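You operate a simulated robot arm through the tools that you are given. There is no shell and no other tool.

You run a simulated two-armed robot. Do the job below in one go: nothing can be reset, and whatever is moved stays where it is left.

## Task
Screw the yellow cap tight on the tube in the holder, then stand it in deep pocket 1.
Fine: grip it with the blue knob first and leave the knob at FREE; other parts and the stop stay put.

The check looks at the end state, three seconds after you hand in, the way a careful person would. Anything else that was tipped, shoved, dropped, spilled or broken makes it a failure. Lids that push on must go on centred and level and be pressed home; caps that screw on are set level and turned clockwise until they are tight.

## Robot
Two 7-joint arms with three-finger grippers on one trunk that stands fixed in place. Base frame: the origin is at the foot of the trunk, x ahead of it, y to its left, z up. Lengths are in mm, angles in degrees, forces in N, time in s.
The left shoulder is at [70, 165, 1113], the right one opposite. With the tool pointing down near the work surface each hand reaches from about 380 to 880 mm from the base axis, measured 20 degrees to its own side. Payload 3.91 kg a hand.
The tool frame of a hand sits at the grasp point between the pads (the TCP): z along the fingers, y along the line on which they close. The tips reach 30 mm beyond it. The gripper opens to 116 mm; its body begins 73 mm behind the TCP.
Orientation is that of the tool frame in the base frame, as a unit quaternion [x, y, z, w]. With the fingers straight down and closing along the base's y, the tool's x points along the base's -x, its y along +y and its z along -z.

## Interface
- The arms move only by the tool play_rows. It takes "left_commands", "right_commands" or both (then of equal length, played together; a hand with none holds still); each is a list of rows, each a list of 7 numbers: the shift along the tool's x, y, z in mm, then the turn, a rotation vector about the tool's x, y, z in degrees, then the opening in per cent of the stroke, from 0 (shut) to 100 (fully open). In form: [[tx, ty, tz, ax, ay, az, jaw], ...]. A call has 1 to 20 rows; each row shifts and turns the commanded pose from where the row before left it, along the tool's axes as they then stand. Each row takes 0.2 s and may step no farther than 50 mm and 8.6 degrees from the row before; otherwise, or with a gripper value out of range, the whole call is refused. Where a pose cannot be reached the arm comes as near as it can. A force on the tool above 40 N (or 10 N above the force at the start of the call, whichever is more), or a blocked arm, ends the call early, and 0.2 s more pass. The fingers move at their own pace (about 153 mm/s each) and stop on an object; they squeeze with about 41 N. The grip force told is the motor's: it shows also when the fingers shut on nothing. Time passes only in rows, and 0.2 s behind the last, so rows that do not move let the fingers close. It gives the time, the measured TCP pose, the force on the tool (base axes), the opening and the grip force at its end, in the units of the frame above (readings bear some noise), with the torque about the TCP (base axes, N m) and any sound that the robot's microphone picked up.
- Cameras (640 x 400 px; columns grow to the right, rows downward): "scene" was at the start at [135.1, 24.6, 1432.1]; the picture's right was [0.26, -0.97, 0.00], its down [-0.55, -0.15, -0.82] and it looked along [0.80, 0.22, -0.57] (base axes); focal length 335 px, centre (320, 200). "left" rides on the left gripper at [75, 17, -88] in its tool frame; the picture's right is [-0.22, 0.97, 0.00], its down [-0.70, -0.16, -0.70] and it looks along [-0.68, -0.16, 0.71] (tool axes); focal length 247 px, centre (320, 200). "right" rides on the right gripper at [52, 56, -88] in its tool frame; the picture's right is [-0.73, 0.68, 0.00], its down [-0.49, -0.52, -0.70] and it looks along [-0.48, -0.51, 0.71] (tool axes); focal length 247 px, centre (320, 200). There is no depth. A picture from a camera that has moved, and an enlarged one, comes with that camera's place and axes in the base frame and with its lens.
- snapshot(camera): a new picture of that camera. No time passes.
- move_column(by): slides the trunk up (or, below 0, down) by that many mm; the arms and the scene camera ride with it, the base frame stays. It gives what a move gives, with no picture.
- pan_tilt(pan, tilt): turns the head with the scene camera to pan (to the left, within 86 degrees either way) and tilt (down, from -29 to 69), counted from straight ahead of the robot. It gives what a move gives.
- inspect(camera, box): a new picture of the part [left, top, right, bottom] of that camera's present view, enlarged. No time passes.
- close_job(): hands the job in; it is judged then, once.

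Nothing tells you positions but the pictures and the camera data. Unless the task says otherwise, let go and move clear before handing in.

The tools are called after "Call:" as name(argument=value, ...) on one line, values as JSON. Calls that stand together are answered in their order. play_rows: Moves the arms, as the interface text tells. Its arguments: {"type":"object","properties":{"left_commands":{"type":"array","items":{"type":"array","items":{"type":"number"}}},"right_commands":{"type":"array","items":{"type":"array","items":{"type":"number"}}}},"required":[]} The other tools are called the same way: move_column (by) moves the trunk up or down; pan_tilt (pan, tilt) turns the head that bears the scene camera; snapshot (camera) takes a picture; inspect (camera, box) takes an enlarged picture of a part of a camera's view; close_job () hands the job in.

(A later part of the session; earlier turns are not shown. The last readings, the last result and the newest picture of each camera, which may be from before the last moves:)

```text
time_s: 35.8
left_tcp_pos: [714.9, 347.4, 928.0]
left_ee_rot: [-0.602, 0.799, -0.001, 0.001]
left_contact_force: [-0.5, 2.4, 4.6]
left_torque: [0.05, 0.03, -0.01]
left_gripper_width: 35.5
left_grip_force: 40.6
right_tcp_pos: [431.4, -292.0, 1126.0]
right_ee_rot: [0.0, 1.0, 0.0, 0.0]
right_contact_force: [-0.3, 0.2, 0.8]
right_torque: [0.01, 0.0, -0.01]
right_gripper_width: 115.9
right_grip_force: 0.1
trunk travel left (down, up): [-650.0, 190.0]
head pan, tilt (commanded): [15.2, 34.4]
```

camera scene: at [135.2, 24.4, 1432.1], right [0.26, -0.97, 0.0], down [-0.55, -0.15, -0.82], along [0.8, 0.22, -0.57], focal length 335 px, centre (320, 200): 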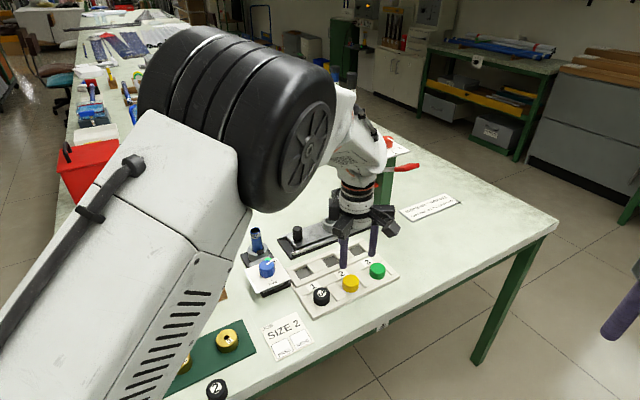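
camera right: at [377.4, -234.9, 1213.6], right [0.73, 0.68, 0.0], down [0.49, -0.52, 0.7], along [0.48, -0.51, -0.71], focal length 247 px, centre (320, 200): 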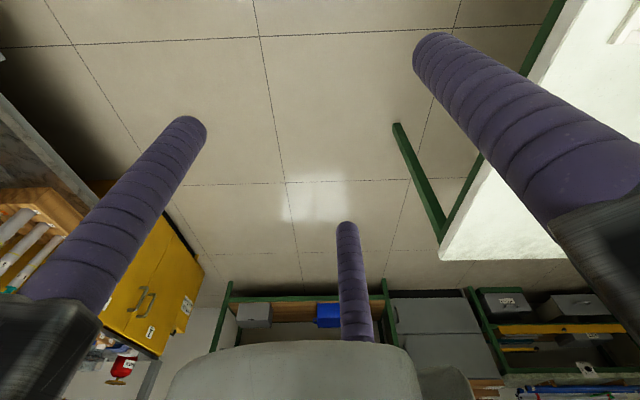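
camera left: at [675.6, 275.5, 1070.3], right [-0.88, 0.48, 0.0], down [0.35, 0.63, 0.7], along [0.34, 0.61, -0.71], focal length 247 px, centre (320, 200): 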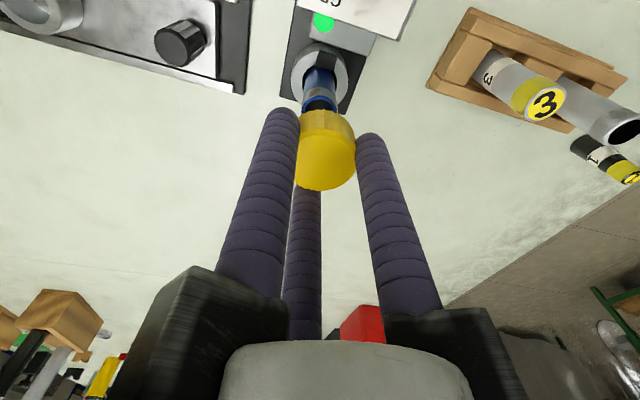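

Axial contact (≈5 N). Now I'll start turning clockwise slowly with a slight downward feed.

Call:
play_rows(left_commands=[[0, 0, 0.1, 0, 0, 6, 20], [0, 0, 0.1, 0, 0, 6, 20], [0, 0, 0.1, 0, 0, 6, 20], [0, 0, 0.1, 0, 0, 6, 20], [0, 0, 0.1, 0, 0, 6, 20]])

Call:
inspect(camera="scene", box=[245, 214, 285, 240])

```text
time_s: 37.0
left_tcp_pos: [714.9, 347.0, 927.0]
left_ee_rot: [-0.374, 0.927, 0.0, 0.0]
left_contact_force: [3.8, -1.6, 3.3]
left_torque: [0.0, -0.11, -0.01]
left_gripper_width: 35.6
left_grip_force: 41.1
right_tcp_pos: [432.0, -291.3, 1124.5]
right_ee_rot: [0.001, 1.0, -0.001, 0.0]
right_contact_force: [0.3, -0.3, -0.8]
right_torque: [0.0, 0.03, -0.03]
right_gripper_width: 116.1
right_grip_force: 0.1
trunk travel left (down, up): [-650.0, 190.0]
head pan, tilt (commanded): [15.2, 34.4]
```

```text
15.38 times, centred on (265, 227) of scene
camera zoom: at [135.4, 24.5, 1432.1], right [0.26, -0.97, 0.0], down [-0.55, -0.15, -0.82], along [0.8, 0.22, -0.57], focal length 5159 px, centre (1166, -215)
```

zoom: 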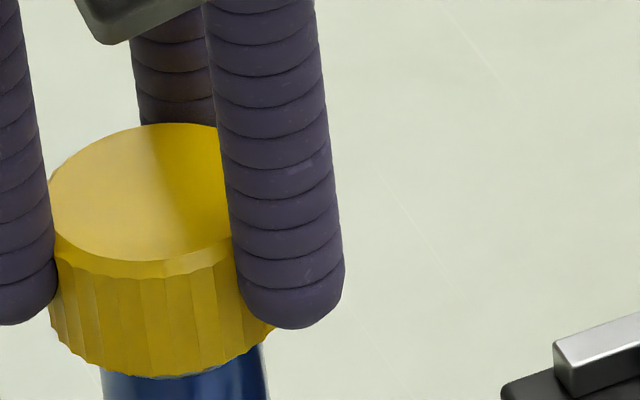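

Call:
play_rows(left_commands=[[0, 0, 0.05, 0, 0, 6, 20], [0, 0, 0.05, 0, 0, 6, 20], [0, 0, 0.05, 0, 0, 6, 20], [0, 0, 0.05, 0, 0, 6, 20], [0, 0, 0.05, 0, 0, 6, 20], [0, 0, 0.05, 0, 0, 6, 20], [0, 0, 0.05, 0, 0, 6, 20], [0, 0, 0.05, 0, 0, 6, 20]])

Call:
inspect(camera="scene", box=[245, 214, 285, 240])

```text
time_s: 38.8
left_tcp_pos: [715.0, 346.3, 924.7]
left_ee_rot: [0.036, 0.999, 0.0, 0.0]
left_contact_force: [3.1, -12.5, -2.8]
left_torque: [-0.3, -0.12, 0.02]
left_gripper_width: 35.4
left_grip_force: 40.8
right_tcp_pos: [431.8, -293.6, 1123.8]
right_ee_rot: [0.001, 1.0, 0.001, -0.001]
right_contact_force: [-0.3, 0.0, 0.1]
right_torque: [0.02, -0.04, 0.02]
right_gripper_width: 116.1
right_grip_force: 0.0
trunk travel left (down, up): [-650.0, 190.0]
head pan, tilt (commanded): [15.2, 34.4]
```

```text
15.38 times, centred on (265, 227) of scene
camera zoom: at [136.2, 22.6, 1432.0], right [0.26, -0.97, 0.0], down [-0.55, -0.15, -0.82], along [0.8, 0.22, -0.57], focal length 5159 px, centre (1166, -215)
```

zoom: 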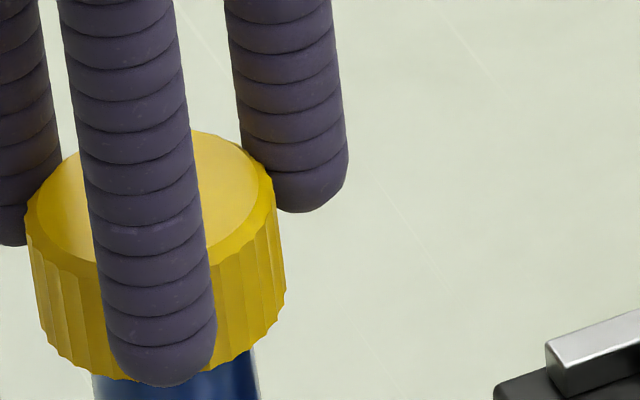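

The thread is pulling the cap down (tool force −3 N in z), but side load has built to −12 N in y. I'll trim the hand in −y before turning further.

Call:
play_rows(left_commands=[[-0.2, -2.0, 0.3, 0, 0, 0, 20], [0, 0, 0, 0, 0, 0, 20]])

Call:
snapshot(camera="left")

```text
time_s: 39.4
left_tcp_pos: [713.6, 345.2, 926.3]
left_ee_rot: [0.035, 0.999, 0.001, 0.0]
left_contact_force: [3.3, -6.5, -0.9]
left_torque: [-0.14, -0.07, -0.01]
left_gripper_width: 35.3
left_grip_force: 41.0
right_tcp_pos: [432.8, -292.6, 1125.1]
right_ee_rot: [0.0, 1.0, 0.001, 0.0]
right_contact_force: [-0.3, -0.6, 0.7]
right_torque: [0.02, 0.02, -0.01]
right_gripper_width: 115.9
right_grip_force: 0.1
trunk travel left (down, up): [-650.0, 190.0]
head pan, tilt (commanded): [15.2, 34.4]
```

```text
taken
camera left: at [642.3, 367.6, 1013.4], right [0.29, 0.96, 0.0], down [0.68, -0.21, 0.7], along [0.67, -0.2, -0.71], focal length 247 px, centre (320, 200)
```

left: 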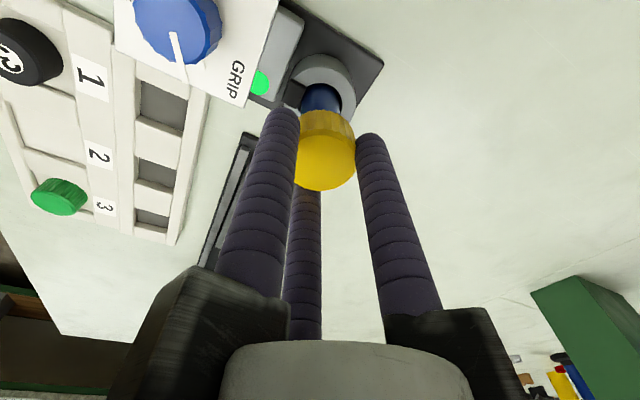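

Call:
play_rows(left_commands=[[-0.8, -1.5, 0, 0, 0, 0, 20], [0, 0, 0, 0, 0, 0, 20]])

Call:
inspect(camera="left", box=[270, 60, 390, 200])

Call:
inspect(camera="scene", box=[240, 210, 290, 250])

```text
time_s: 40.0
left_tcp_pos: [714.7, 345.5, 924.6]
left_ee_rot: [0.035, 0.999, 0.0, 0.001]
left_contact_force: [0.6, 3.3, -0.1]
left_torque: [0.14, -0.01, 0.03]
left_gripper_width: 35.7
left_grip_force: 40.9
right_tcp_pos: [432.1, -291.4, 1126.2]
right_ee_rot: [0.001, 1.0, 0.0, -0.001]
right_contact_force: [-0.3, 0.6, 0.3]
right_torque: [-0.02, 0.0, -0.01]
right_gripper_width: 115.8
right_grip_force: 0.1
trunk travel left (down, up): [-650.0, 190.0]
head pan, tilt (commanded): [15.2, 34.4]
```

```text
2.86 times, centred on (330, 130) of left
camera zoom: at [642.4, 367.4, 1013.1], right [0.29, 0.96, 0.0], down [0.68, -0.21, 0.7], along [0.67, -0.2, -0.72], focal length 706 px, centre (291, 400)
```

zoom: 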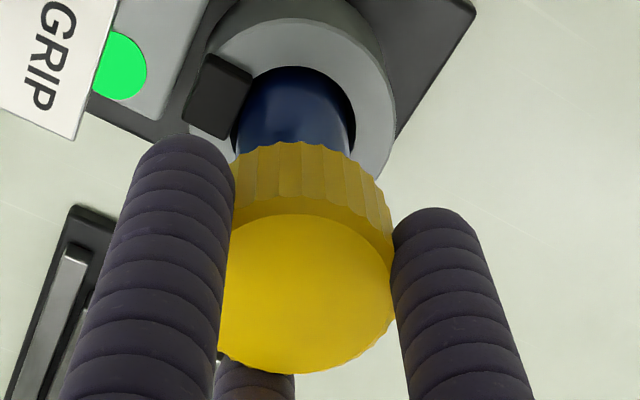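

```text
10.00 times, centred on (265, 230) of scene
camera zoom: at [134.9, 25.3, 1432.1], right [0.26, -0.96, 0.0], down [-0.55, -0.15, -0.82], along [0.8, 0.22, -0.57], focal length 3353 px, centre (870, -100)
```

zoom: 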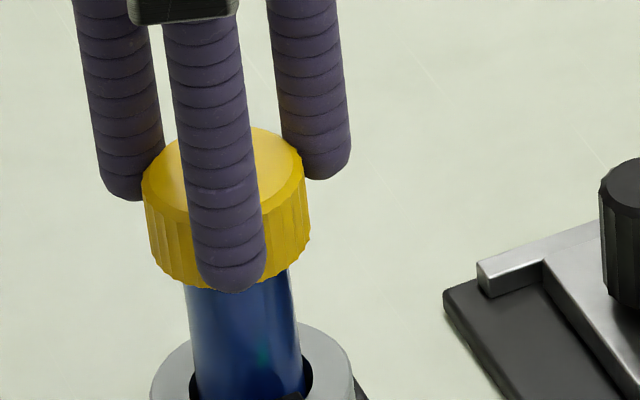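

Side load is trimmed and the cap is level and concentric. Continuing clockwise.

Call:
play_rows(left_commands=[[0, 0, 0.05, 0, 0, 6, 20], [0, 0, 0.05, 0, 0, 6, 20], [0, 0, 0.05, 0, 0, 6, 20], [0, 0, 0.05, 0, 0, 6, 20], [0, 0, 0.05, 0, 0, 6, 20], [0, 0, 0.05, 0, 0, 6, 20]])

Call:
play_rows(left_commands=[[0, 0, 0.05, 0, 0, 6, 20], [0, 0, 0.05, 0, 0, 6, 20], [0, 0, 0.05, 0, 0, 6, 20], [0, 0, 0.05, 0, 0, 6, 20], [0, 0, 0.05, 0, 0, 6, 20], [0, 0, 0.05, 0, 0, 6, 20]])

```text
time_s: 41.4
left_tcp_pos: [714.7, 345.2, 925.0]
left_ee_rot: [0.343, 0.939, 0.0, 0.0]
left_contact_force: [-11.9, 15.9, -3.9]
left_torque: [0.34, 0.24, 0.02]
left_gripper_width: 35.5
left_grip_force: 41.4
right_tcp_pos: [430.2, -289.5, 1126.1]
right_ee_rot: [0.001, 1.0, -0.001, 0.0]
right_contact_force: [0.3, 0.3, 0.0]
right_torque: [0.03, 0.0, -0.02]
right_gripper_width: 116.1
right_grip_force: 0.1
trunk travel left (down, up): [-650.0, 190.0]
head pan, tilt (commanded): [15.2, 34.4]
```

```text
time_s: 42.8
left_tcp_pos: [714.8, 345.8, 922.0]
left_ee_rot: [0.616, 0.787, -0.001, 0.0]
left_contact_force: [-15.8, 12.6, -13.8]
left_torque: [0.24, 0.31, 0.03]
left_gripper_width: 35.5
left_grip_force: 40.9
right_tcp_pos: [430.8, -290.2, 1126.8]
right_ee_rot: [0.0, 1.0, -0.001, 0.0]
right_contact_force: [-0.5, 0.3, 0.4]
right_torque: [0.0, 0.0, 0.04]
right_gripper_width: 116.2
right_grip_force: 0.0
trunk travel left (down, up): [-650.0, 190.0]
head pan, tilt (commanded): [15.2, 34.4]
```

The thread is drawing the cap down faster than my feed (−14 N in z), with side load rising. I'll trim position and follow down, then release and re-grip for the next stroke.

Call:
play_rows(left_commands=[[1.1, -0.8, 0.8, 0, 0, 0, 20], [1.1, -0.8, 0.7, 0, 0, 0, 20], [0, 0, 0, 0, 0, 0, 20]])

Call:
inspect(camera="scene", box=[240, 210, 290, 250])

Call:
inspect(camera="left", box=[260, 60, 380, 200])

```text
time_s: 43.6
left_tcp_pos: [714.2, 346.7, 921.7]
left_ee_rot: [0.616, 0.788, 0.0, 0.001]
left_contact_force: [-12.0, 5.8, -8.9]
left_torque: [0.11, 0.31, 0.0]
left_gripper_width: 35.5
left_grip_force: 40.8
right_tcp_pos: [431.5, -291.0, 1126.0]
right_ee_rot: [0.002, 1.0, 0.0, -0.001]
right_contact_force: [-0.2, 0.8, 0.7]
right_torque: [0.0, 0.03, 0.01]
right_gripper_width: 116.1
right_grip_force: 0.0
trunk travel left (down, up): [-650.0, 190.0]
head pan, tilt (commanded): [15.2, 34.4]
```

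```text
10.00 times, centred on (265, 230) of scene
camera zoom: at [134.6, 26.0, 1432.2], right [0.26, -0.97, 0.0], down [-0.55, -0.15, -0.82], along [0.8, 0.22, -0.57], focal length 3353 px, centre (870, -100)
```

zoom: 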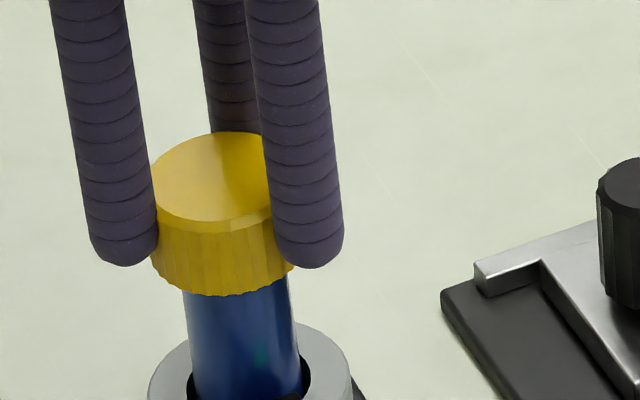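

```text
2.86 times, centred on (320, 130) of left
camera zoom: at [713.3, 421.7, 1010.8], right [1.0, 0.02, 0.0], down [0.01, -0.71, 0.7], along [0.01, -0.7, -0.71], focal length 706 px, centre (320, 400)
```

zoom: 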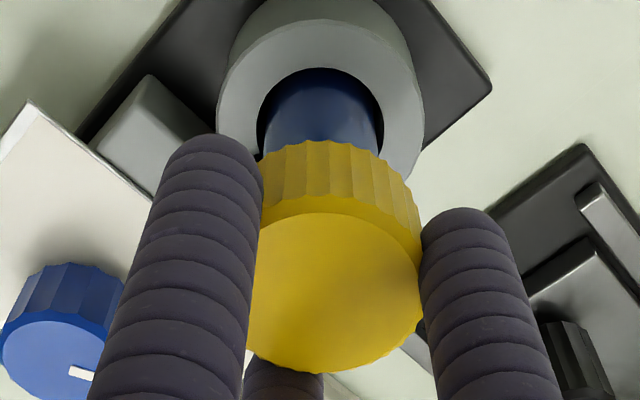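

Call:
play_rows(left_commands=[[1.2, -1.4, 1.0, 0, 0, 0, 20], [0, 0, 0.5, 0, 0, 0, 20], [0, 0, 0, 0, 0, 0, 20]])

```text
time_s: 44.4
left_tcp_pos: [713.5, 345.3, 922.8]
left_ee_rot: [0.616, 0.788, 0.001, 0.001]
left_contact_force: [4.0, 2.2, -0.7]
left_torque: [-0.04, -0.13, 0.0]
left_gripper_width: 35.5
left_grip_force: 40.7
right_tcp_pos: [431.9, -291.8, 1126.0]
right_ee_rot: [0.001, 1.0, 0.0, -0.001]
right_contact_force: [0.3, -0.1, -0.7]
right_torque: [-0.01, -0.01, 0.01]
right_gripper_width: 115.9
right_grip_force: 0.1
trunk travel left (down, up): [-650.0, 190.0]
head pan, tilt (commanded): [15.2, 34.4]
```

Loads are near zero. I'll open the fingers, rotate back counter-clockwise around the cap, and check alignment before re-gripping.

Call:
play_rows(left_commands=[[0, 0, 0, 0, 0, 0, 40], [0, 0, 0, 0, 0, 0, 55], [0, 0, 0, 0, 0, 0, 55]])

Call:
play_rows(left_commands=[[0, 0, 0, 0, 0, -8, 55], [0, 0, 0, 0, 0, -8, 55], [0, 0, 0, 0, 0, -8, 55], [0, 0, 0, 0, 0, -8, 55], [0, 0, 0, 0, 0, -8, 55], [0, 0, 0, 0, 0, -8, 55], [0, 0, 0, 0, 0, -8, 55], [0, 0, 0, 0, 0, -8, 55], [0, 0, 0, 0, 0, -8, 55], [0, 0, 0, 0, 0, -8, 55], [0, 0, 0, 0, 0, -8, 55], [0, 0, 0, 0, 0, -8, 55], [0, 0, 0, 0, 0, -8, 55], [0, 0, 0, 0, 0, -8, 55], [0, 0, 0, 0, 0, -8, 55], [0, 0, 0, 0, 0, -8, 55], [0, 0, 0, 0, 0, -8, 55], [0, 0, 0, 0, 0, -8, 55], [0, 0, 0, 0, 0, -8, 55], [0, 0, 0, 0, 0, 0, 55]])

Call:
inspect(camera="left", box=[250, 60, 390, 200])

Call:
inspect(camera="scene", box=[240, 210, 290, 250])

```text
time_s: 45.2
left_tcp_pos: [710.8, 346.7, 922.6]
left_ee_rot: [0.616, 0.788, -0.001, 0.0]
left_contact_force: [0.6, -1.1, 0.5]
left_torque: [0.01, 0.0, 0.02]
left_gripper_width: 63.6
left_grip_force: 0.0
right_tcp_pos: [430.8, -292.3, 1125.4]
right_ee_rot: [-0.001, 1.0, 0.001, 0.001]
right_contact_force: [0.4, -0.5, 0.0]
right_torque: [0.01, 0.0, 0.01]
right_gripper_width: 116.1
right_grip_force: 0.1
trunk travel left (down, up): [-650.0, 190.0]
head pan, tilt (commanded): [15.2, 34.4]
```

```text
time_s: 49.4
left_tcp_pos: [710.7, 345.8, 921.6]
left_ee_rot: [-0.616, 0.788, 0.001, 0.0]
left_contact_force: [0.8, 0.5, -1.2]
left_torque: [0.03, -0.02, -0.04]
left_gripper_width: 63.9
left_grip_force: 0.0
right_tcp_pos: [431.2, -292.2, 1125.0]
right_ee_rot: [0.0, 1.0, -0.001, 0.001]
right_contact_force: [0.1, -0.1, 0.6]
right_torque: [0.0, 0.02, 0.01]
right_gripper_width: 115.8
right_grip_force: 0.1
trunk travel left (down, up): [-650.0, 190.0]
head pan, tilt (commanded): [15.2, 34.4]
```

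```text
2.86 times, centred on (320, 130) of left
camera zoom: at [678.5, 277.0, 1009.1], right [-0.89, 0.45, 0.0], down [0.32, 0.64, 0.7], along [0.32, 0.62, -0.71], focal length 706 px, centre (320, 400)
```

zoom: 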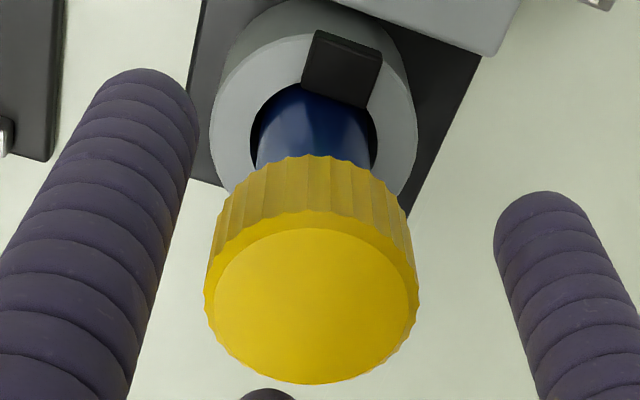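

```text
10.00 times, centred on (265, 230) of scene
camera zoom: at [135.1, 24.7, 1432.1], right [0.26, -0.97, 0.0], down [-0.55, -0.15, -0.82], along [0.8, 0.22, -0.57], focal length 3353 px, centre (870, -100)
```

zoom: 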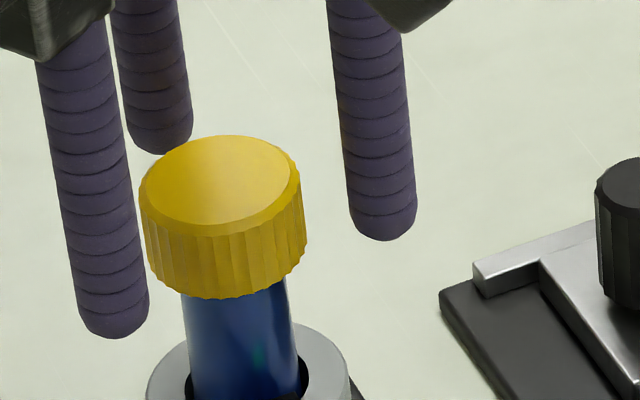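

The cap sits level on the tube and holds on its own. I'll re-centre by ~2.7 mm, lower 2 mm, and re-grip for another clockwise stroke.

Call:
play_rows(left_commands=[[-1.5, -2.3, 2, 0, 0, 0, 55], [0, 0, 0, 0, 0, 0, 45], [0, 0, 0, 0, 0, 0, 42], [0, 0, 0, 0, 0, 0, 42]])

Call:
inspect(camera="left", box=[250, 60, 390, 200])

```text
time_s: 50.4
left_tcp_pos: [715.2, 347.1, 919.4]
left_ee_rot: [-0.616, 0.788, 0.0, 0.0]
left_contact_force: [0.4, 0.5, -0.3]
left_torque: [-0.03, -0.05, -0.03]
left_gripper_width: 48.6
left_grip_force: 0.0
right_tcp_pos: [431.5, -290.7, 1125.5]
right_ee_rot: [0.0, 1.0, 0.0, 0.0]
right_contact_force: [0.8, 0.3, 1.3]
right_torque: [-0.02, 0.01, 0.0]
right_gripper_width: 116.0
right_grip_force: 0.1
trunk travel left (down, up): [-650.0, 190.0]
head pan, tilt (commanded): [15.2, 34.4]
```

```text
2.86 times, centred on (320, 130) of left
camera zoom: at [681.4, 278.0, 1006.8], right [-0.89, 0.45, 0.0], down [0.32, 0.64, 0.7], along [0.32, 0.62, -0.71], focal length 706 px, centre (320, 400)
```

zoom: 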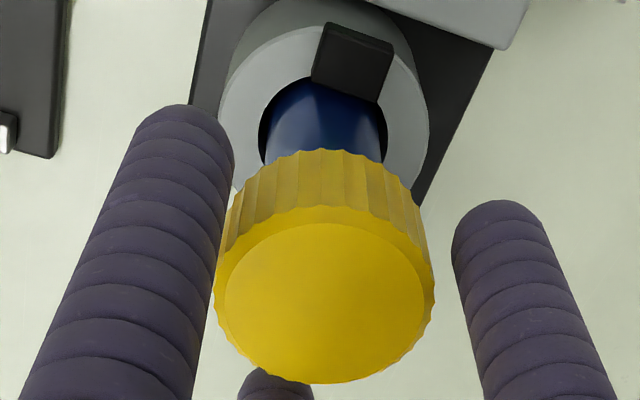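

Well centred. Closing and turning clockwise again with a larger downward feed.

Call:
play_rows(left_commands=[[0, 0, 0, 0, 0, 0, 36], [0, 0, 0, 0, 0, 0, 28], [0, 0, 0, 0, 0, 0, 20], [0, 0, 0, 0, 0, 0, 20]])

Call:
play_rows(left_commands=[[0, 0, 0.1, 0, 0, 6, 20], [0, 0, 0.1, 0, 0, 6, 20], [0, 0, 0.1, 0, 0, 6, 20], [0, 0, 0.1, 0, 0, 6, 20], [0, 0, 0.1, 0, 0, 6, 20], [0, 0, 0.1, 0, 0, 6, 20]])

```text
time_s: 51.4
left_tcp_pos: [713.6, 348.3, 919.3]
left_ee_rot: [-0.615, 0.788, 0.0, 0.001]
left_contact_force: [-8.8, -2.3, -0.9]
left_torque: [-0.02, 0.24, -0.02]
left_gripper_width: 35.5
left_grip_force: 41.0
right_tcp_pos: [430.3, -291.2, 1126.1]
right_ee_rot: [-0.001, 1.0, 0.0, 0.001]
right_contact_force: [0.7, -0.4, -0.1]
right_torque: [0.01, 0.01, -0.01]
right_gripper_width: 116.3
right_grip_force: 0.1
trunk travel left (down, up): [-650.0, 190.0]
head pan, tilt (commanded): [15.2, 34.4]
```

```text
time_s: 52.8
left_tcp_pos: [713.9, 347.8, 919.6]
left_ee_rot: [-0.341, 0.94, 0.0, -0.001]
left_contact_force: [-14.8, -1.6, -7.8]
left_torque: [-0.02, 0.23, 0.68]
left_gripper_width: 36.0
left_grip_force: 41.4
right_tcp_pos: [430.2, -291.7, 1127.4]
right_ee_rot: [-0.001, 1.0, 0.0, 0.0]
right_contact_force: [-0.2, 0.1, 1.2]
right_torque: [0.03, 0.0, -0.02]
right_gripper_width: 115.8
right_grip_force: 0.0
trunk travel left (down, up): [-650.0, 190.0]
head pan, tilt (commanded): [15.2, 34.4]
```

Torque has risen to 0.68 N·m, so the cap may be seating. I'll trim the side load and look at it before tightening further.

Call:
play_rows(left_commands=[[1.0, 0.7, 0.5, 0, 0, 0, 20], [1.0, 0.7, 0.5, 0, 0, 0, 20], [0, 0, 0, 0, 0, 0, 20]])

Call:
inspect(camera="scene", box=[240, 210, 290, 250])

Call:
inspect(camera="left", box=[250, 60, 390, 200])

```text
time_s: 53.6
left_tcp_pos: [714.4, 348.1, 918.0]
left_ee_rot: [-0.341, 0.94, 0.0, 0.001]
left_contact_force: [0.7, 1.9, -2.2]
left_torque: [0.1, -0.02, 0.28]
left_gripper_width: 35.4
left_grip_force: 41.0
right_tcp_pos: [432.4, -290.8, 1125.9]
right_ee_rot: [0.0, 1.0, 0.0, 0.0]
right_contact_force: [0.0, -0.7, -0.2]
right_torque: [-0.03, 0.01, 0.01]
right_gripper_width: 116.2
right_grip_force: 0.1
trunk travel left (down, up): [-650.0, 190.0]
head pan, tilt (commanded): [15.2, 34.4]
```

```text
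10.00 times, centred on (265, 230) of scene
camera zoom: at [135.8, 25.2, 1432.1], right [0.26, -0.97, 0.0], down [-0.55, -0.15, -0.82], along [0.8, 0.22, -0.57], focal length 3353 px, centre (870, -100)
```

zoom: 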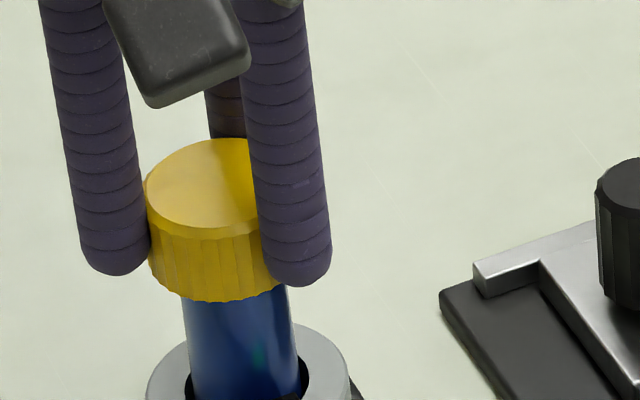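

```text
2.86 times, centred on (320, 130) of left
camera zoom: at [646.2, 311.6, 1006.1], right [-0.46, 0.89, 0.0], down [0.63, 0.32, 0.7], along [0.63, 0.32, -0.71], focal length 706 px, centre (320, 400)
```

zoom: 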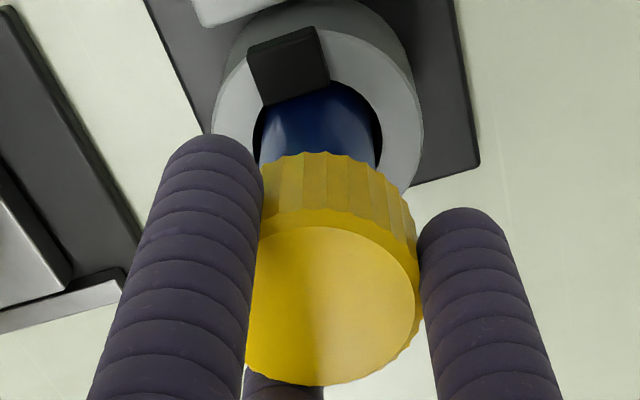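

Call:
play_rows(left_commands=[[0, 0, 0.1, 0, 0, 5, 20], [0, 0, 0.1, 0, 0, 5, 20], [0, 0, 0.1, 0, 0, 5, 20], [0, 0, 0, 0, 0, 0, 20]])

```text
time_s: 54.6
left_tcp_pos: [715.6, 347.1, 916.6]
left_ee_rot: [-0.216, 0.976, 0.0, 0.0]
left_contact_force: [13.5, 0.7, 3.1]
left_torque: [0.03, -0.35, 0.78]
left_gripper_width: 35.5
left_grip_force: 41.2
right_tcp_pos: [432.5, -291.7, 1125.0]
right_ee_rot: [0.001, 1.0, 0.0, -0.001]
right_contact_force: [0.5, -0.2, -0.1]
right_torque: [0.01, 0.04, 0.01]
right_gripper_width: 115.9
right_grip_force: 0.1
trunk travel left (down, up): [-650.0, 190.0]
head pan, tilt (commanded): [15.2, 34.4]
```

Call:
play_rows(left_commands=[[-1.8, -0.8, 0, 0, 0, 0, 20], [0, 0, 0, 0, 0, 0, 20]])

Call:
inspect(camera="left", box=[250, 60, 390, 200])

Call:
inspect(camera="scene", box=[240, 210, 290, 250])

```text
time_s: 55.2
left_tcp_pos: [715.9, 346.9, 917.7]
left_ee_rot: [-0.216, 0.976, -0.001, 0.0]
left_contact_force: [8.4, -0.6, 5.8]
left_torque: [-0.05, -0.26, 0.5]
left_gripper_width: 35.4
left_grip_force: 41.1
right_tcp_pos: [431.7, -291.8, 1125.6]
right_ee_rot: [0.0, 1.0, 0.001, 0.0]
right_contact_force: [0.1, -0.3, -0.4]
right_torque: [-0.01, -0.01, 0.0]
right_gripper_width: 116.3
right_grip_force: 0.1
trunk travel left (down, up): [-650.0, 190.0]
head pan, tilt (commanded): [15.2, 34.4]
```

```text
2.86 times, centred on (320, 130) of left
camera zoom: at [640.6, 329.6, 1005.2], right [-0.21, 0.98, 0.0], down [0.7, 0.15, 0.7], along [0.68, 0.15, -0.71], focal length 706 px, centre (320, 400)
```

zoom: 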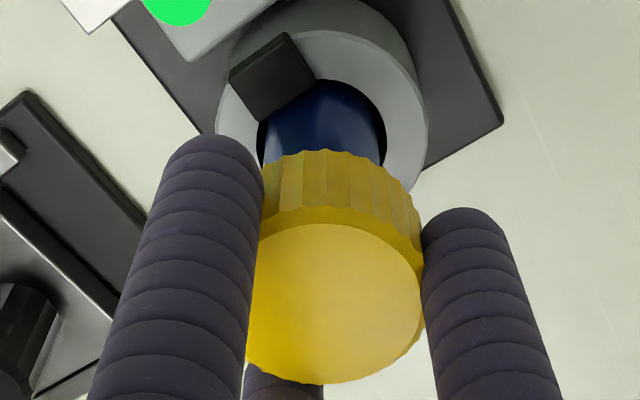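

```text
10.00 times, centred on (265, 230) of scene
camera zoom: at [135.5, 24.0, 1432.1], right [0.26, -0.97, 0.0], down [-0.55, -0.15, -0.82], along [0.8, 0.22, -0.57], focal length 3353 px, centre (870, -100)
```

zoom: 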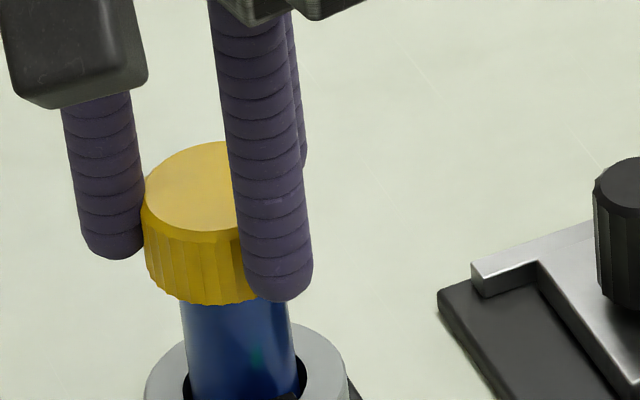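

Ridges stay aligned with the fingers, so the cap is turning with the hand. I'll keep turning in small steps with trimming.

Call:
play_rows(left_commands=[[-0.9, -0.4, 0, 0, 0, 5, 20], [0, 0, 0, 0, 0, 5, 20], [0, 0, 0, 0, 0, 5, 20], [0, 0, 0, 0, 0, 0, 20]])

```text
time_s: 56.2
left_tcp_pos: [714.1, 346.8, 918.4]
left_ee_rot: [-0.086, 0.996, 0.001, 0.0]
left_contact_force: [-6.3, -6.4, -0.1]
left_torque: [-0.17, 0.22, 0.76]
left_gripper_width: 35.6
left_grip_force: 40.9
right_tcp_pos: [431.2, -291.9, 1124.6]
right_ee_rot: [0.0, 1.0, 0.001, -0.001]
right_contact_force: [-0.1, 0.5, -0.1]
right_torque: [-0.03, -0.01, -0.03]
right_gripper_width: 115.9
right_grip_force: 0.1
trunk travel left (down, up): [-650.0, 190.0]
head pan, tilt (commanded): [15.2, 34.4]
```

Call:
play_rows(left_commands=[[0.8, -0.9, 0, 0, 0, 5, 20], [0, 0, 0, 0, 0, 5, 20], [0, 0, 0, 0, 0, 5, 20], [0, 0, 0, 0, 0, 5, 20], [0, 0, 0, 0, 0, 0, 20]])

Call:
inspect(camera="left", box=[250, 60, 390, 200])

Call:
inspect(camera="scene", box=[240, 210, 290, 250])

```text
time_s: 57.4
left_tcp_pos: [715.1, 346.3, 918.3]
left_ee_rot: [0.089, 0.996, 0.0, -0.001]
left_contact_force: [-2.1, -0.2, -1.2]
left_torque: [0.04, 0.0, 0.95]
left_gripper_width: 35.8
left_grip_force: 40.9
right_tcp_pos: [431.8, -291.0, 1125.5]
right_ee_rot: [0.001, 1.0, -0.001, 0.0]
right_contact_force: [-0.2, -0.2, -0.1]
right_torque: [0.05, 0.03, 0.02]
right_gripper_width: 116.1
right_grip_force: 0.1
trunk travel left (down, up): [-650.0, 190.0]
head pan, tilt (commanded): [15.2, 34.4]
```

```text
2.86 times, centred on (320, 130) of left
camera zoom: at [645.0, 376.1, 1005.8], right [0.39, 0.92, 0.0], down [0.66, -0.28, 0.7], along [0.64, -0.27, -0.71], focal length 706 px, centre (320, 400)
```

zoom: 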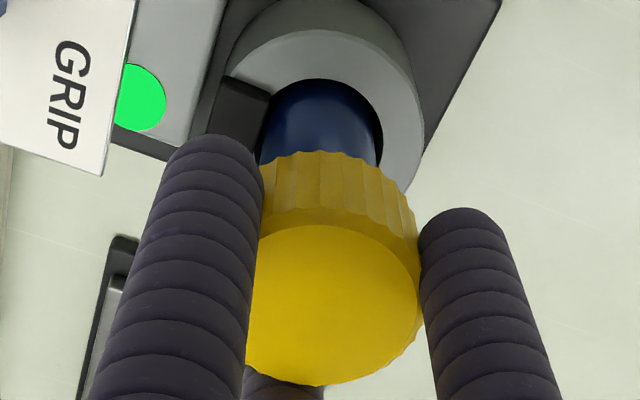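

```text
10.00 times, centred on (265, 230) of scene
camera zoom: at [135.0, 24.6, 1432.1], right [0.26, -0.97, 0.0], down [-0.55, -0.15, -0.82], along [0.8, 0.22, -0.57], focal length 3353 px, centre (870, -100)
```

zoom: 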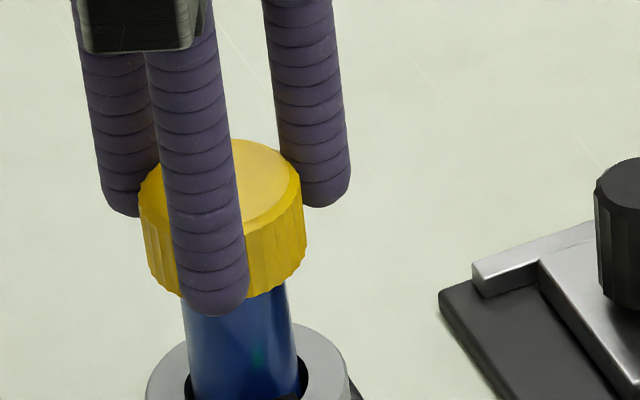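

Torque is up to 0.95 N·m with almost no side load. I'll zoom on the cap ridges, turn 5° more, and compare to see whether it's slipping (tight) or still turning.

Call:
inspect(camera="left", box=[285, 105, 365, 155])

Call:
play_rows(left_commands=[[0, 0, 0, 0, 0, 5, 20], [0, 0, 0, 0, 0, 0, 20]])

Call:
inspect(camera="left", box=[285, 105, 365, 155])

```text
8.00 times, centred on (325, 130) of left
camera zoom: at [645.0, 376.1, 1005.8], right [0.39, 0.92, 0.0], down [0.66, -0.28, 0.7], along [0.64, -0.27, -0.71], focal length 1976 px, centre (280, 760)
```

zoom: 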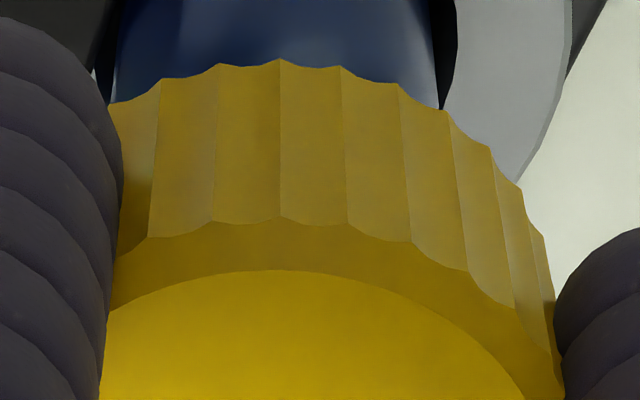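

```text
time_s: 58.0
left_tcp_pos: [714.4, 346.7, 918.4]
left_ee_rot: [0.131, 0.991, 0.0, 0.0]
left_contact_force: [0.2, -4.5, -0.8]
left_torque: [-0.09, -0.1, 0.93]
left_gripper_width: 35.6
left_grip_force: 41.1
right_tcp_pos: [431.7, -292.2, 1125.3]
right_ee_rot: [0.002, 1.0, 0.0, 0.0]
right_contact_force: [-0.3, -0.5, 0.0]
right_torque: [-0.07, 0.04, -0.01]
right_gripper_width: 115.9
right_grip_force: 0.0
trunk travel left (down, up): [-650.0, 190.0]
head pan, tilt (commanded): [15.2, 34.4]
```

```text
8.00 times, centred on (325, 130) of left
camera zoom: at [648.0, 381.5, 1005.9], right [0.47, 0.88, 0.0], down [0.63, -0.34, 0.7], along [0.62, -0.33, -0.71], focal length 1976 px, centre (280, 760)
```

zoom: 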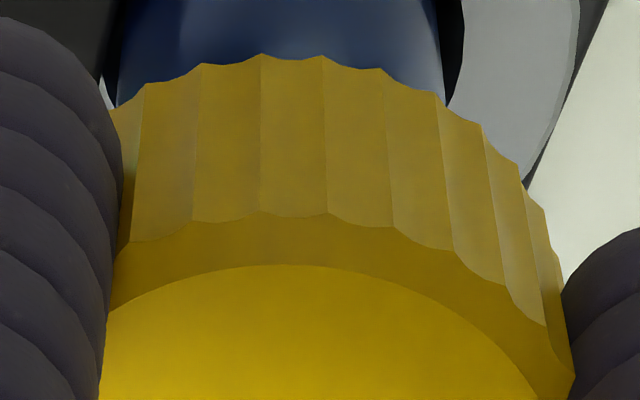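

Call:
play_rows(left_commands=[[-0.2, -0.9, 0, 0, 0, 5, 20], [0, 0, 0, 0, 0, 5, 20], [0, 0, 0, 0, 0, 0, 20]])

Call:
inspect(camera="left", box=[285, 105, 365, 155])

Call:
inspect(camera="scene", box=[240, 210, 290, 250])

```text
time_s: 58.8
left_tcp_pos: [714.0, 345.6, 918.3]
left_ee_rot: [0.218, 0.976, 0.001, 0.001]
left_contact_force: [-1.7, 0.3, 0.1]
left_torque: [0.02, -0.05, 0.94]
left_gripper_width: 35.4
left_grip_force: 41.4
right_tcp_pos: [432.5, -291.7, 1125.7]
right_ee_rot: [0.0, 1.0, 0.0, 0.0]
right_contact_force: [0.0, 0.5, -0.1]
right_torque: [-0.01, -0.01, -0.02]
right_gripper_width: 115.9
right_grip_force: 0.0
trunk travel left (down, up): [-650.0, 190.0]
head pan, tilt (commanded): [15.2, 34.4]
```

```text
8.00 times, centred on (325, 130) of left
camera zoom: at [654.4, 392.5, 1005.9], right [0.62, 0.79, 0.0], down [0.56, -0.44, 0.7], along [0.55, -0.43, -0.71], focal length 1976 px, centre (280, 760)
```

zoom: 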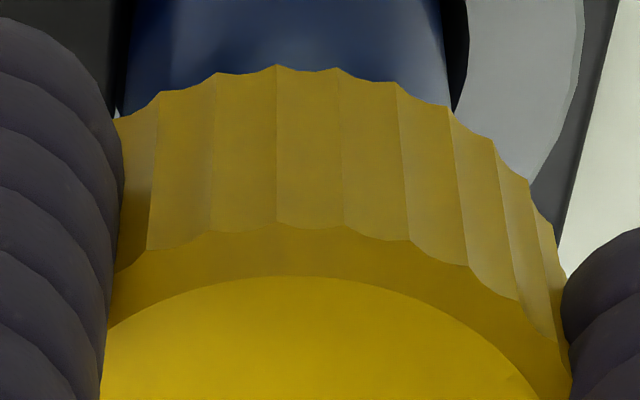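

```text
10.00 times, centred on (265, 230) of scene
camera zoom: at [134.9, 24.6, 1432.1], right [0.26, -0.96, 0.0], down [-0.55, -0.15, -0.82], along [0.8, 0.22, -0.57], focal length 3353 px, centre (870, -100)
```

zoom: 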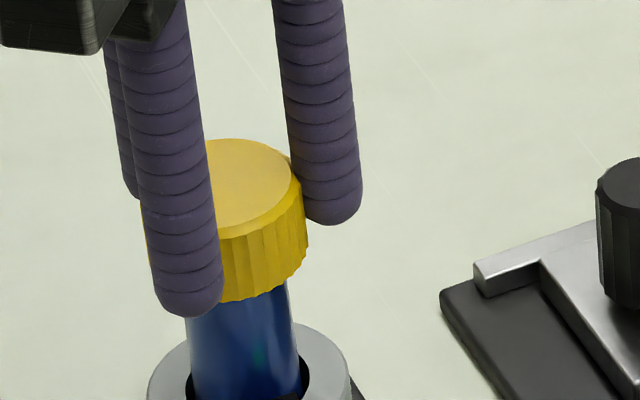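

The torque holds constant at 0.94 N·m while the fingers slip over the ridges, so the cap is tight. I'll release, lift clear and check that it sits level.

Call:
play_rows(left_commands=[[0, 0, 0, 0, 0, 0, 35], [0, 0, 0, 0, 0, 0, 52], [0, 0, 0, 0, 0, 0, 52], [0, 0, -20, 0, 0, 0, 52], [0, 0, -30, 0, 0, 0, 52], [0, 0, -30, 0, 0, 0, 52], [0, 0, 0, 0, 0, 0, 52]])

Call:
inspect(camera="scene", box=[235, 205, 295, 255])

Call:
snapshot(camera="left")

```text
time_s: 60.4
left_tcp_pos: [715.8, 345.2, 998.0]
left_ee_rot: [0.217, 0.976, 0.0, 0.0]
left_contact_force: [0.2, 0.5, 0.4]
left_torque: [0.02, 0.0, -0.01]
left_gripper_width: 60.3
left_grip_force: 0.2
right_tcp_pos: [430.3, -292.1, 1125.1]
right_ee_rot: [0.0, 1.0, 0.0, 0.0]
right_contact_force: [0.7, -0.2, -0.6]
right_torque: [0.0, 0.04, -0.01]
right_gripper_width: 116.2
right_grip_force: 0.0
trunk travel left (down, up): [-650.0, 190.0]
head pan, tilt (commanded): [15.2, 34.4]
```

```text
8.00 times, centred on (265, 230) of scene
camera zoom: at [135.5, 24.7, 1432.0], right [0.26, -0.97, 0.0], down [-0.55, -0.15, -0.82], along [0.8, 0.22, -0.57], focal length 2683 px, centre (760, -40)
```

zoom: 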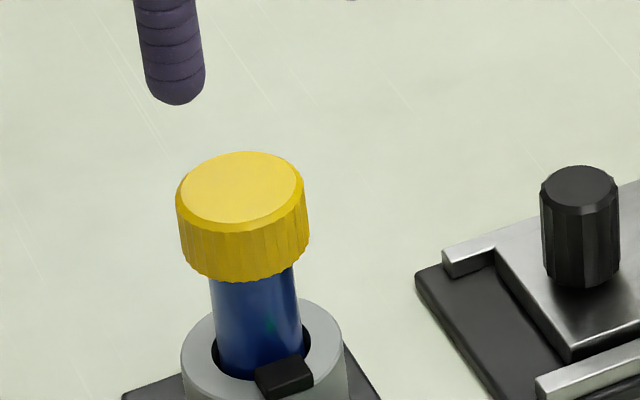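

```text
taken
camera left: at [656.8, 391.0, 1085.7], right [0.61, 0.79, 0.0], down [0.56, -0.44, 0.7], along [0.55, -0.43, -0.71], focal length 247 px, centre (320, 200)
```

left: 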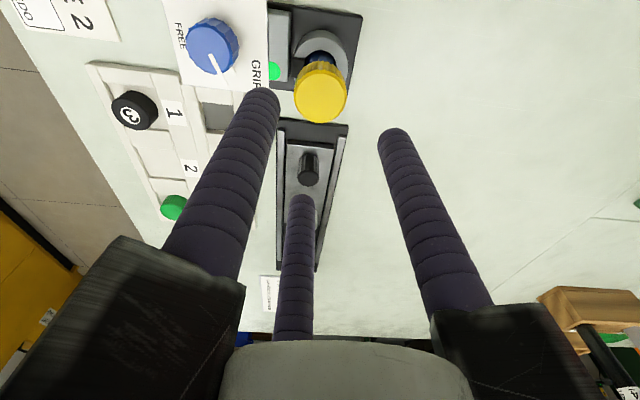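

The cap looks level and fully over the thread. For certainty I'll do one more tightening check with a fresh, lower grip; first I'll check alignment.

Call:
inspect(camera="left", box=[260, 20, 380, 140])

```text
3.33 times, centred on (320, 80) of left
camera zoom: at [656.8, 391.0, 1085.7], right [0.61, 0.79, 0.0], down [0.56, -0.44, 0.7], along [0.55, -0.43, -0.71], focal length 823 px, centre (320, 600)
```

zoom: 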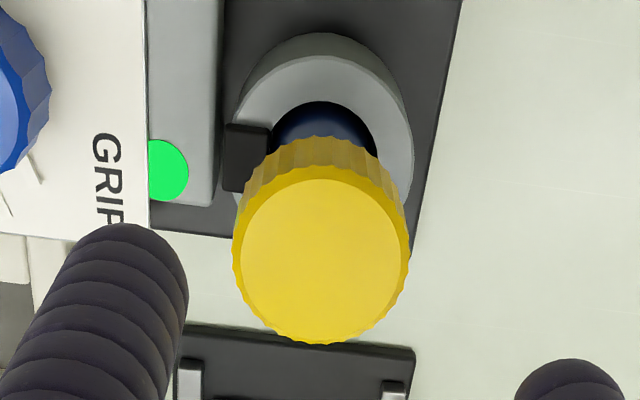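

Call:
play_rows(left_commands=[[2.8, 0.6, 25, 0, 0, 0, 52], [0, 0, 30, 0, 0, 0, 52], [0, 0, 25, 0, 0, 0, 52], [0, 0, 2, 0, 0, 0, 52], [0, 0, 0, 0, 0, 0, 45]])

Call:
inspect(camera="left", box=[250, 60, 390, 200])

```text
time_s: 61.6
left_tcp_pos: [713.7, 348.4, 916.9]
left_ee_rot: [0.217, 0.976, 0.0, 0.0]
left_contact_force: [0.0, 0.3, -0.2]
left_torque: [-0.01, 0.03, 0.01]
left_gripper_width: 52.0
left_grip_force: 0.1
right_tcp_pos: [431.7, -290.6, 1125.3]
right_ee_rot: [0.0, 1.0, 0.0, 0.0]
right_contact_force: [-0.2, 0.2, 0.5]
right_torque: [0.03, 0.01, 0.01]
right_gripper_width: 116.0
right_grip_force: 0.1
trunk travel left (down, up): [-650.0, 190.0]
head pan, tilt (commanded): [15.2, 34.4]
```

```text
2.86 times, centred on (320, 130) of left
camera zoom: at [654.4, 394.8, 1004.9], right [0.61, 0.79, 0.0], down [0.56, -0.44, 0.7], along [0.55, -0.43, -0.71], focal length 706 px, centre (320, 400)
```

zoom: 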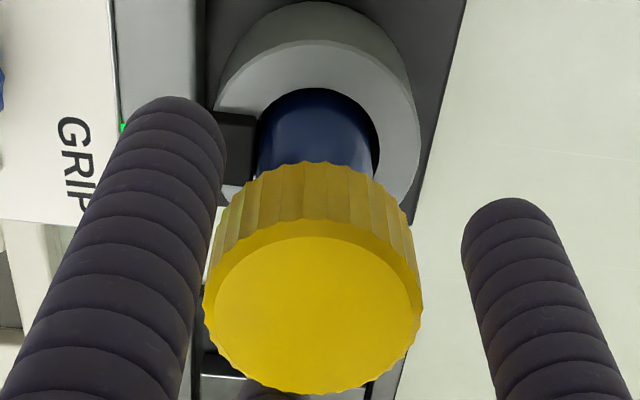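

Call:
play_rows(left_commands=[[-0.7, -1.7, 0, 0, 0, 0, 42], [0, 0, 0, 0, 0, 0, 36], [0, 0, 0, 0, 0, 0, 28], [0, 0, 0, 0, 0, 0, 20], [0, 0, 0, 0, 0, 0, 20]])

Call:
inspect(camera="left", box=[285, 105, 365, 155])

```text
time_s: 62.8
left_tcp_pos: [712.2, 346.1, 918.4]
left_ee_rot: [0.217, 0.976, 0.0, 0.0]
left_contact_force: [1.7, 2.5, 1.3]
left_torque: [0.04, -0.02, 0.0]
left_gripper_width: 35.6
left_grip_force: 41.2
right_tcp_pos: [433.3, -291.6, 1125.0]
right_ee_rot: [0.001, 1.0, -0.001, 0.0]
right_contact_force: [0.5, -0.2, -0.3]
right_torque: [-0.03, -0.01, -0.02]
right_gripper_width: 116.2
right_grip_force: 0.1
trunk travel left (down, up): [-650.0, 190.0]
head pan, tilt (commanded): [15.2, 34.4]
```

```text
8.00 times, centred on (325, 130) of left
camera zoom: at [653.9, 392.6, 1005.4], right [0.61, 0.79, 0.0], down [0.56, -0.44, 0.7], along [0.55, -0.43, -0.71], focal length 1976 px, centre (280, 760)
```

zoom: 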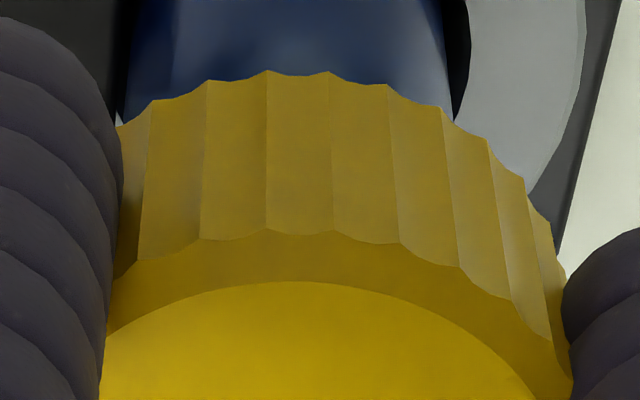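

Lateral loads are minimal. Now turning clockwise in small steps, checking torque and slip.

Call:
play_rows(left_commands=[[0, 0, 0, 0, 0, 4, 20], [0, 0, 0, 0, 0, 4, 20], [0, 0, 0, 0, 0, 0, 20]])

Call:
inspect(camera="left", box=[285, 105, 365, 155])

Call:
play_rows(left_commands=[[0, 0, 0, 0, 0, 4, 20], [0, 0, 0, 0, 0, 4, 20], [0, 0, 0, 0, 0, 0, 20]])

Call:
inspect(camera="left", box=[285, 105, 365, 155])

```text
time_s: 63.6
left_tcp_pos: [712.3, 347.5, 916.6]
left_ee_rot: [0.284, 0.959, 0.001, 0.001]
left_contact_force: [7.3, 6.2, 5.1]
left_torque: [0.17, -0.22, 0.92]
left_gripper_width: 35.4
left_grip_force: 40.5
right_tcp_pos: [432.0, -291.0, 1126.4]
right_ee_rot: [0.0, 1.0, 0.0, 0.0]
right_contact_force: [0.5, 1.1, 0.6]
right_torque: [0.0, 0.02, 0.03]
right_gripper_width: 115.8
right_grip_force: 0.0
trunk travel left (down, up): [-650.0, 190.0]
head pan, tilt (commanded): [15.2, 34.4]
```

```text
8.00 times, centred on (325, 130) of left
camera zoom: at [660.5, 401.1, 1004.9], right [0.72, 0.7, 0.0], down [0.5, -0.51, 0.7], along [0.49, -0.5, -0.71], focal length 1976 px, centre (280, 760)
```

zoom: 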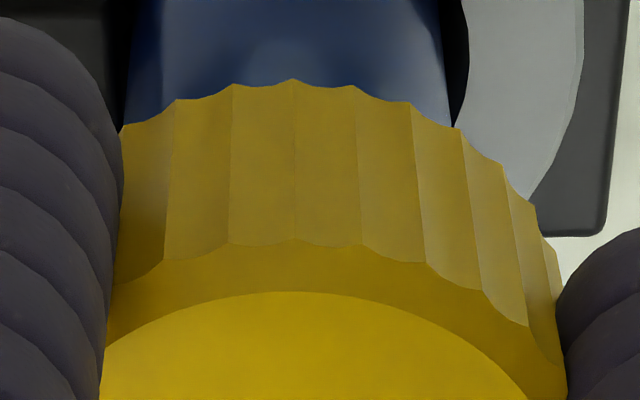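

```text
time_s: 64.4
left_tcp_pos: [713.9, 347.6, 916.6]
left_ee_rot: [0.35, 0.937, 0.001, 0.001]
left_contact_force: [15.5, 10.8, 7.7]
left_torque: [0.18, -0.29, 1.06]
left_gripper_width: 35.5
left_grip_force: 41.2
right_tcp_pos: [432.3, -290.9, 1125.8]
right_ee_rot: [-0.001, 1.0, 0.0, 0.0]
right_contact_force: [0.7, 0.3, -0.3]
right_torque: [0.02, 0.03, 0.04]
right_gripper_width: 116.0
right_grip_force: 0.0
trunk travel left (down, up): [-650.0, 190.0]
head pan, tilt (commanded): [15.2, 34.4]
```

```text
8.00 times, centred on (325, 130) of left
camera zoom: at [669.4, 408.5, 1004.7], right [0.81, 0.59, 0.0], down [0.42, -0.58, 0.7], along [0.41, -0.57, -0.71], focal length 1976 px, centre (280, 760)
```

zoom: 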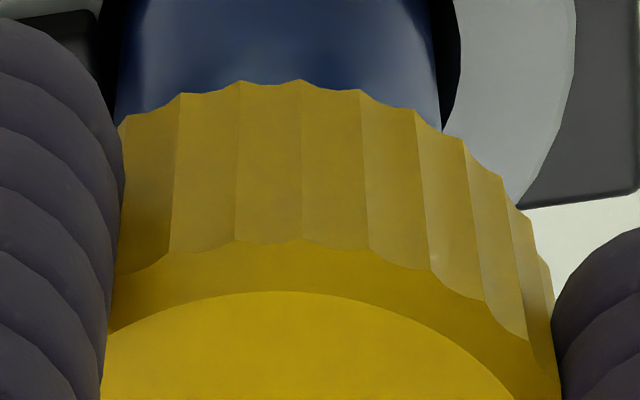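

The fresh grip reached 1.06 N·m almost immediately, so the cap is tight. I'll relax the side load, open, lift off and return to the knob.

Call:
play_rows(left_commands=[[-0.6, 2.3, -0.5, 0, 0, 0, 20], [0, 0, 0, 0, 0, 0, 20], [0, 0, 0, 0, 0, 0, 35], [0, 0, 0, 0, 0, 0, 52], [0, 0, 0, 0, 0, 0, 52], [0, 0, -20, 0, 0, 0, 52], [0, 0, -30, 0, 0, 0, 52], [0, 0, -30, 0, 0, 0, 52]])

Call:
inspect(camera="scene", box=[235, 205, 295, 285])

```text
time_s: 66.2
left_tcp_pos: [714.4, 344.7, 995.0]
left_ee_rot: [0.35, 0.937, 0.0, -0.001]
left_contact_force: [0.8, 0.7, 0.6]
left_torque: [0.01, -0.02, 0.02]
left_gripper_width: 60.2
left_grip_force: 0.0
right_tcp_pos: [431.8, -292.4, 1125.6]
right_ee_rot: [0.001, 1.0, 0.001, 0.0]
right_contact_force: [0.6, -0.6, -0.2]
right_torque: [0.01, 0.0, -0.03]
right_gripper_width: 116.0
right_grip_force: 0.0
trunk travel left (down, up): [-650.0, 190.0]
head pan, tilt (commanded): [15.2, 34.4]
```

```text
5.00 times, centred on (265, 245) of scene
camera zoom: at [134.5, 24.2, 1432.1], right [0.26, -0.97, 0.0], down [-0.55, -0.15, -0.83], along [0.8, 0.22, -0.56], focal length 1677 px, centre (595, -25)
```

zoom: 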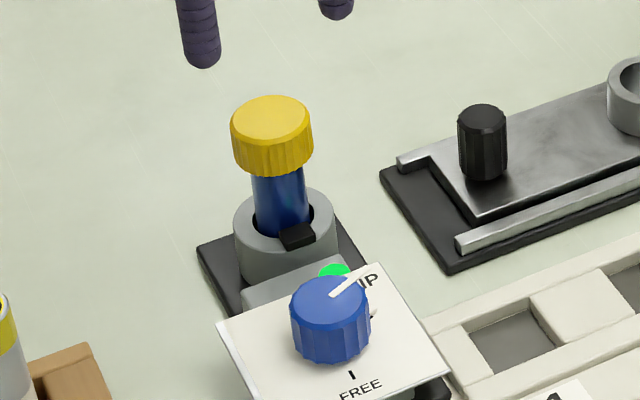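

Call:
play_rows(left_commands=[[5.7, -29.5, 0, 0, 0, 0, 55], [5.7, -29.5, 0, 0, 0, 0, 55], [5.7, -29.5, 0, 0, 0, 0, 55], [0, 0, 0, 0, 0, -8.3, 55], [0, 0, 0, 0, 0, -8.3, 55], [0, 0, 0, 0, 0, -8.3, 55], [0, 0, 0, 0, 0, -8.3, 55], [0, 0, 0, 0, 0, -8.3, 55], [0, 0, 0, 0, 0, -8.3, 55], [0, 0, 0, 0, 0, -8.3, 55], [0, 0, 0, 0, 0, -8.3, 55], [0, 0, 0, 0, 0, -8.3, 55], [0, 0, 0, 0, 0, -8.3, 55], [0, 0, 0, 0, 0, -8.3, 55], [0, 0, 0, 0, 0, -8.3, 55], [0, 0, 0, 0, 0, -8.3, 55], [0, 0, 0, 0, 0, 0, 55], [0, 0, 0, 0, 0, 0, 55]])

Call:
inspect(camera="left", box=[250, 10, 390, 130])

```text
time_s: 70.0
left_tcp_pos: [643.1, 291.4, 995.5]
left_ee_rot: [-0.552, 0.834, 0.001, -0.001]
left_contact_force: [0.0, 0.6, 0.5]
left_torque: [-0.01, -0.02, 0.01]
left_gripper_width: 63.9
left_grip_force: 0.1
right_tcp_pos: [430.9, -291.9, 1125.2]
right_ee_rot: [0.0, 1.0, 0.0, 0.0]
right_contact_force: [0.2, -0.1, -0.4]
right_torque: [0.01, -0.02, -0.03]
right_gripper_width: 115.9
right_grip_force: 0.0
trunk travel left (down, up): [-650.0, 190.0]
head pan, tilt (commanded): [15.2, 34.4]
```

```text
3.33 times, centred on (320, 70) of left
camera zoom: at [598.5, 228.4, 1084.6], right [-0.81, 0.59, 0.0], down [0.42, 0.58, 0.7], along [0.41, 0.57, -0.71], focal length 823 px, centre (320, 633)
```

zoom: 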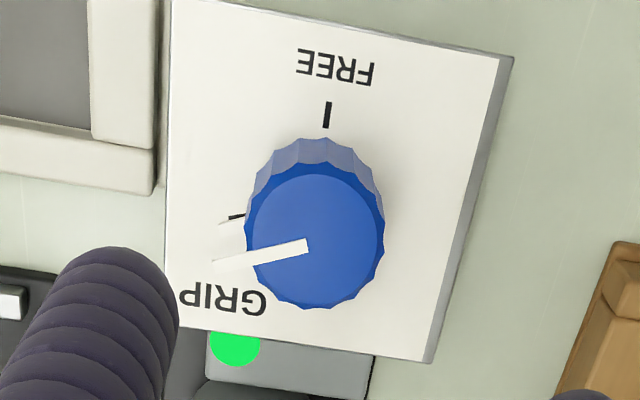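

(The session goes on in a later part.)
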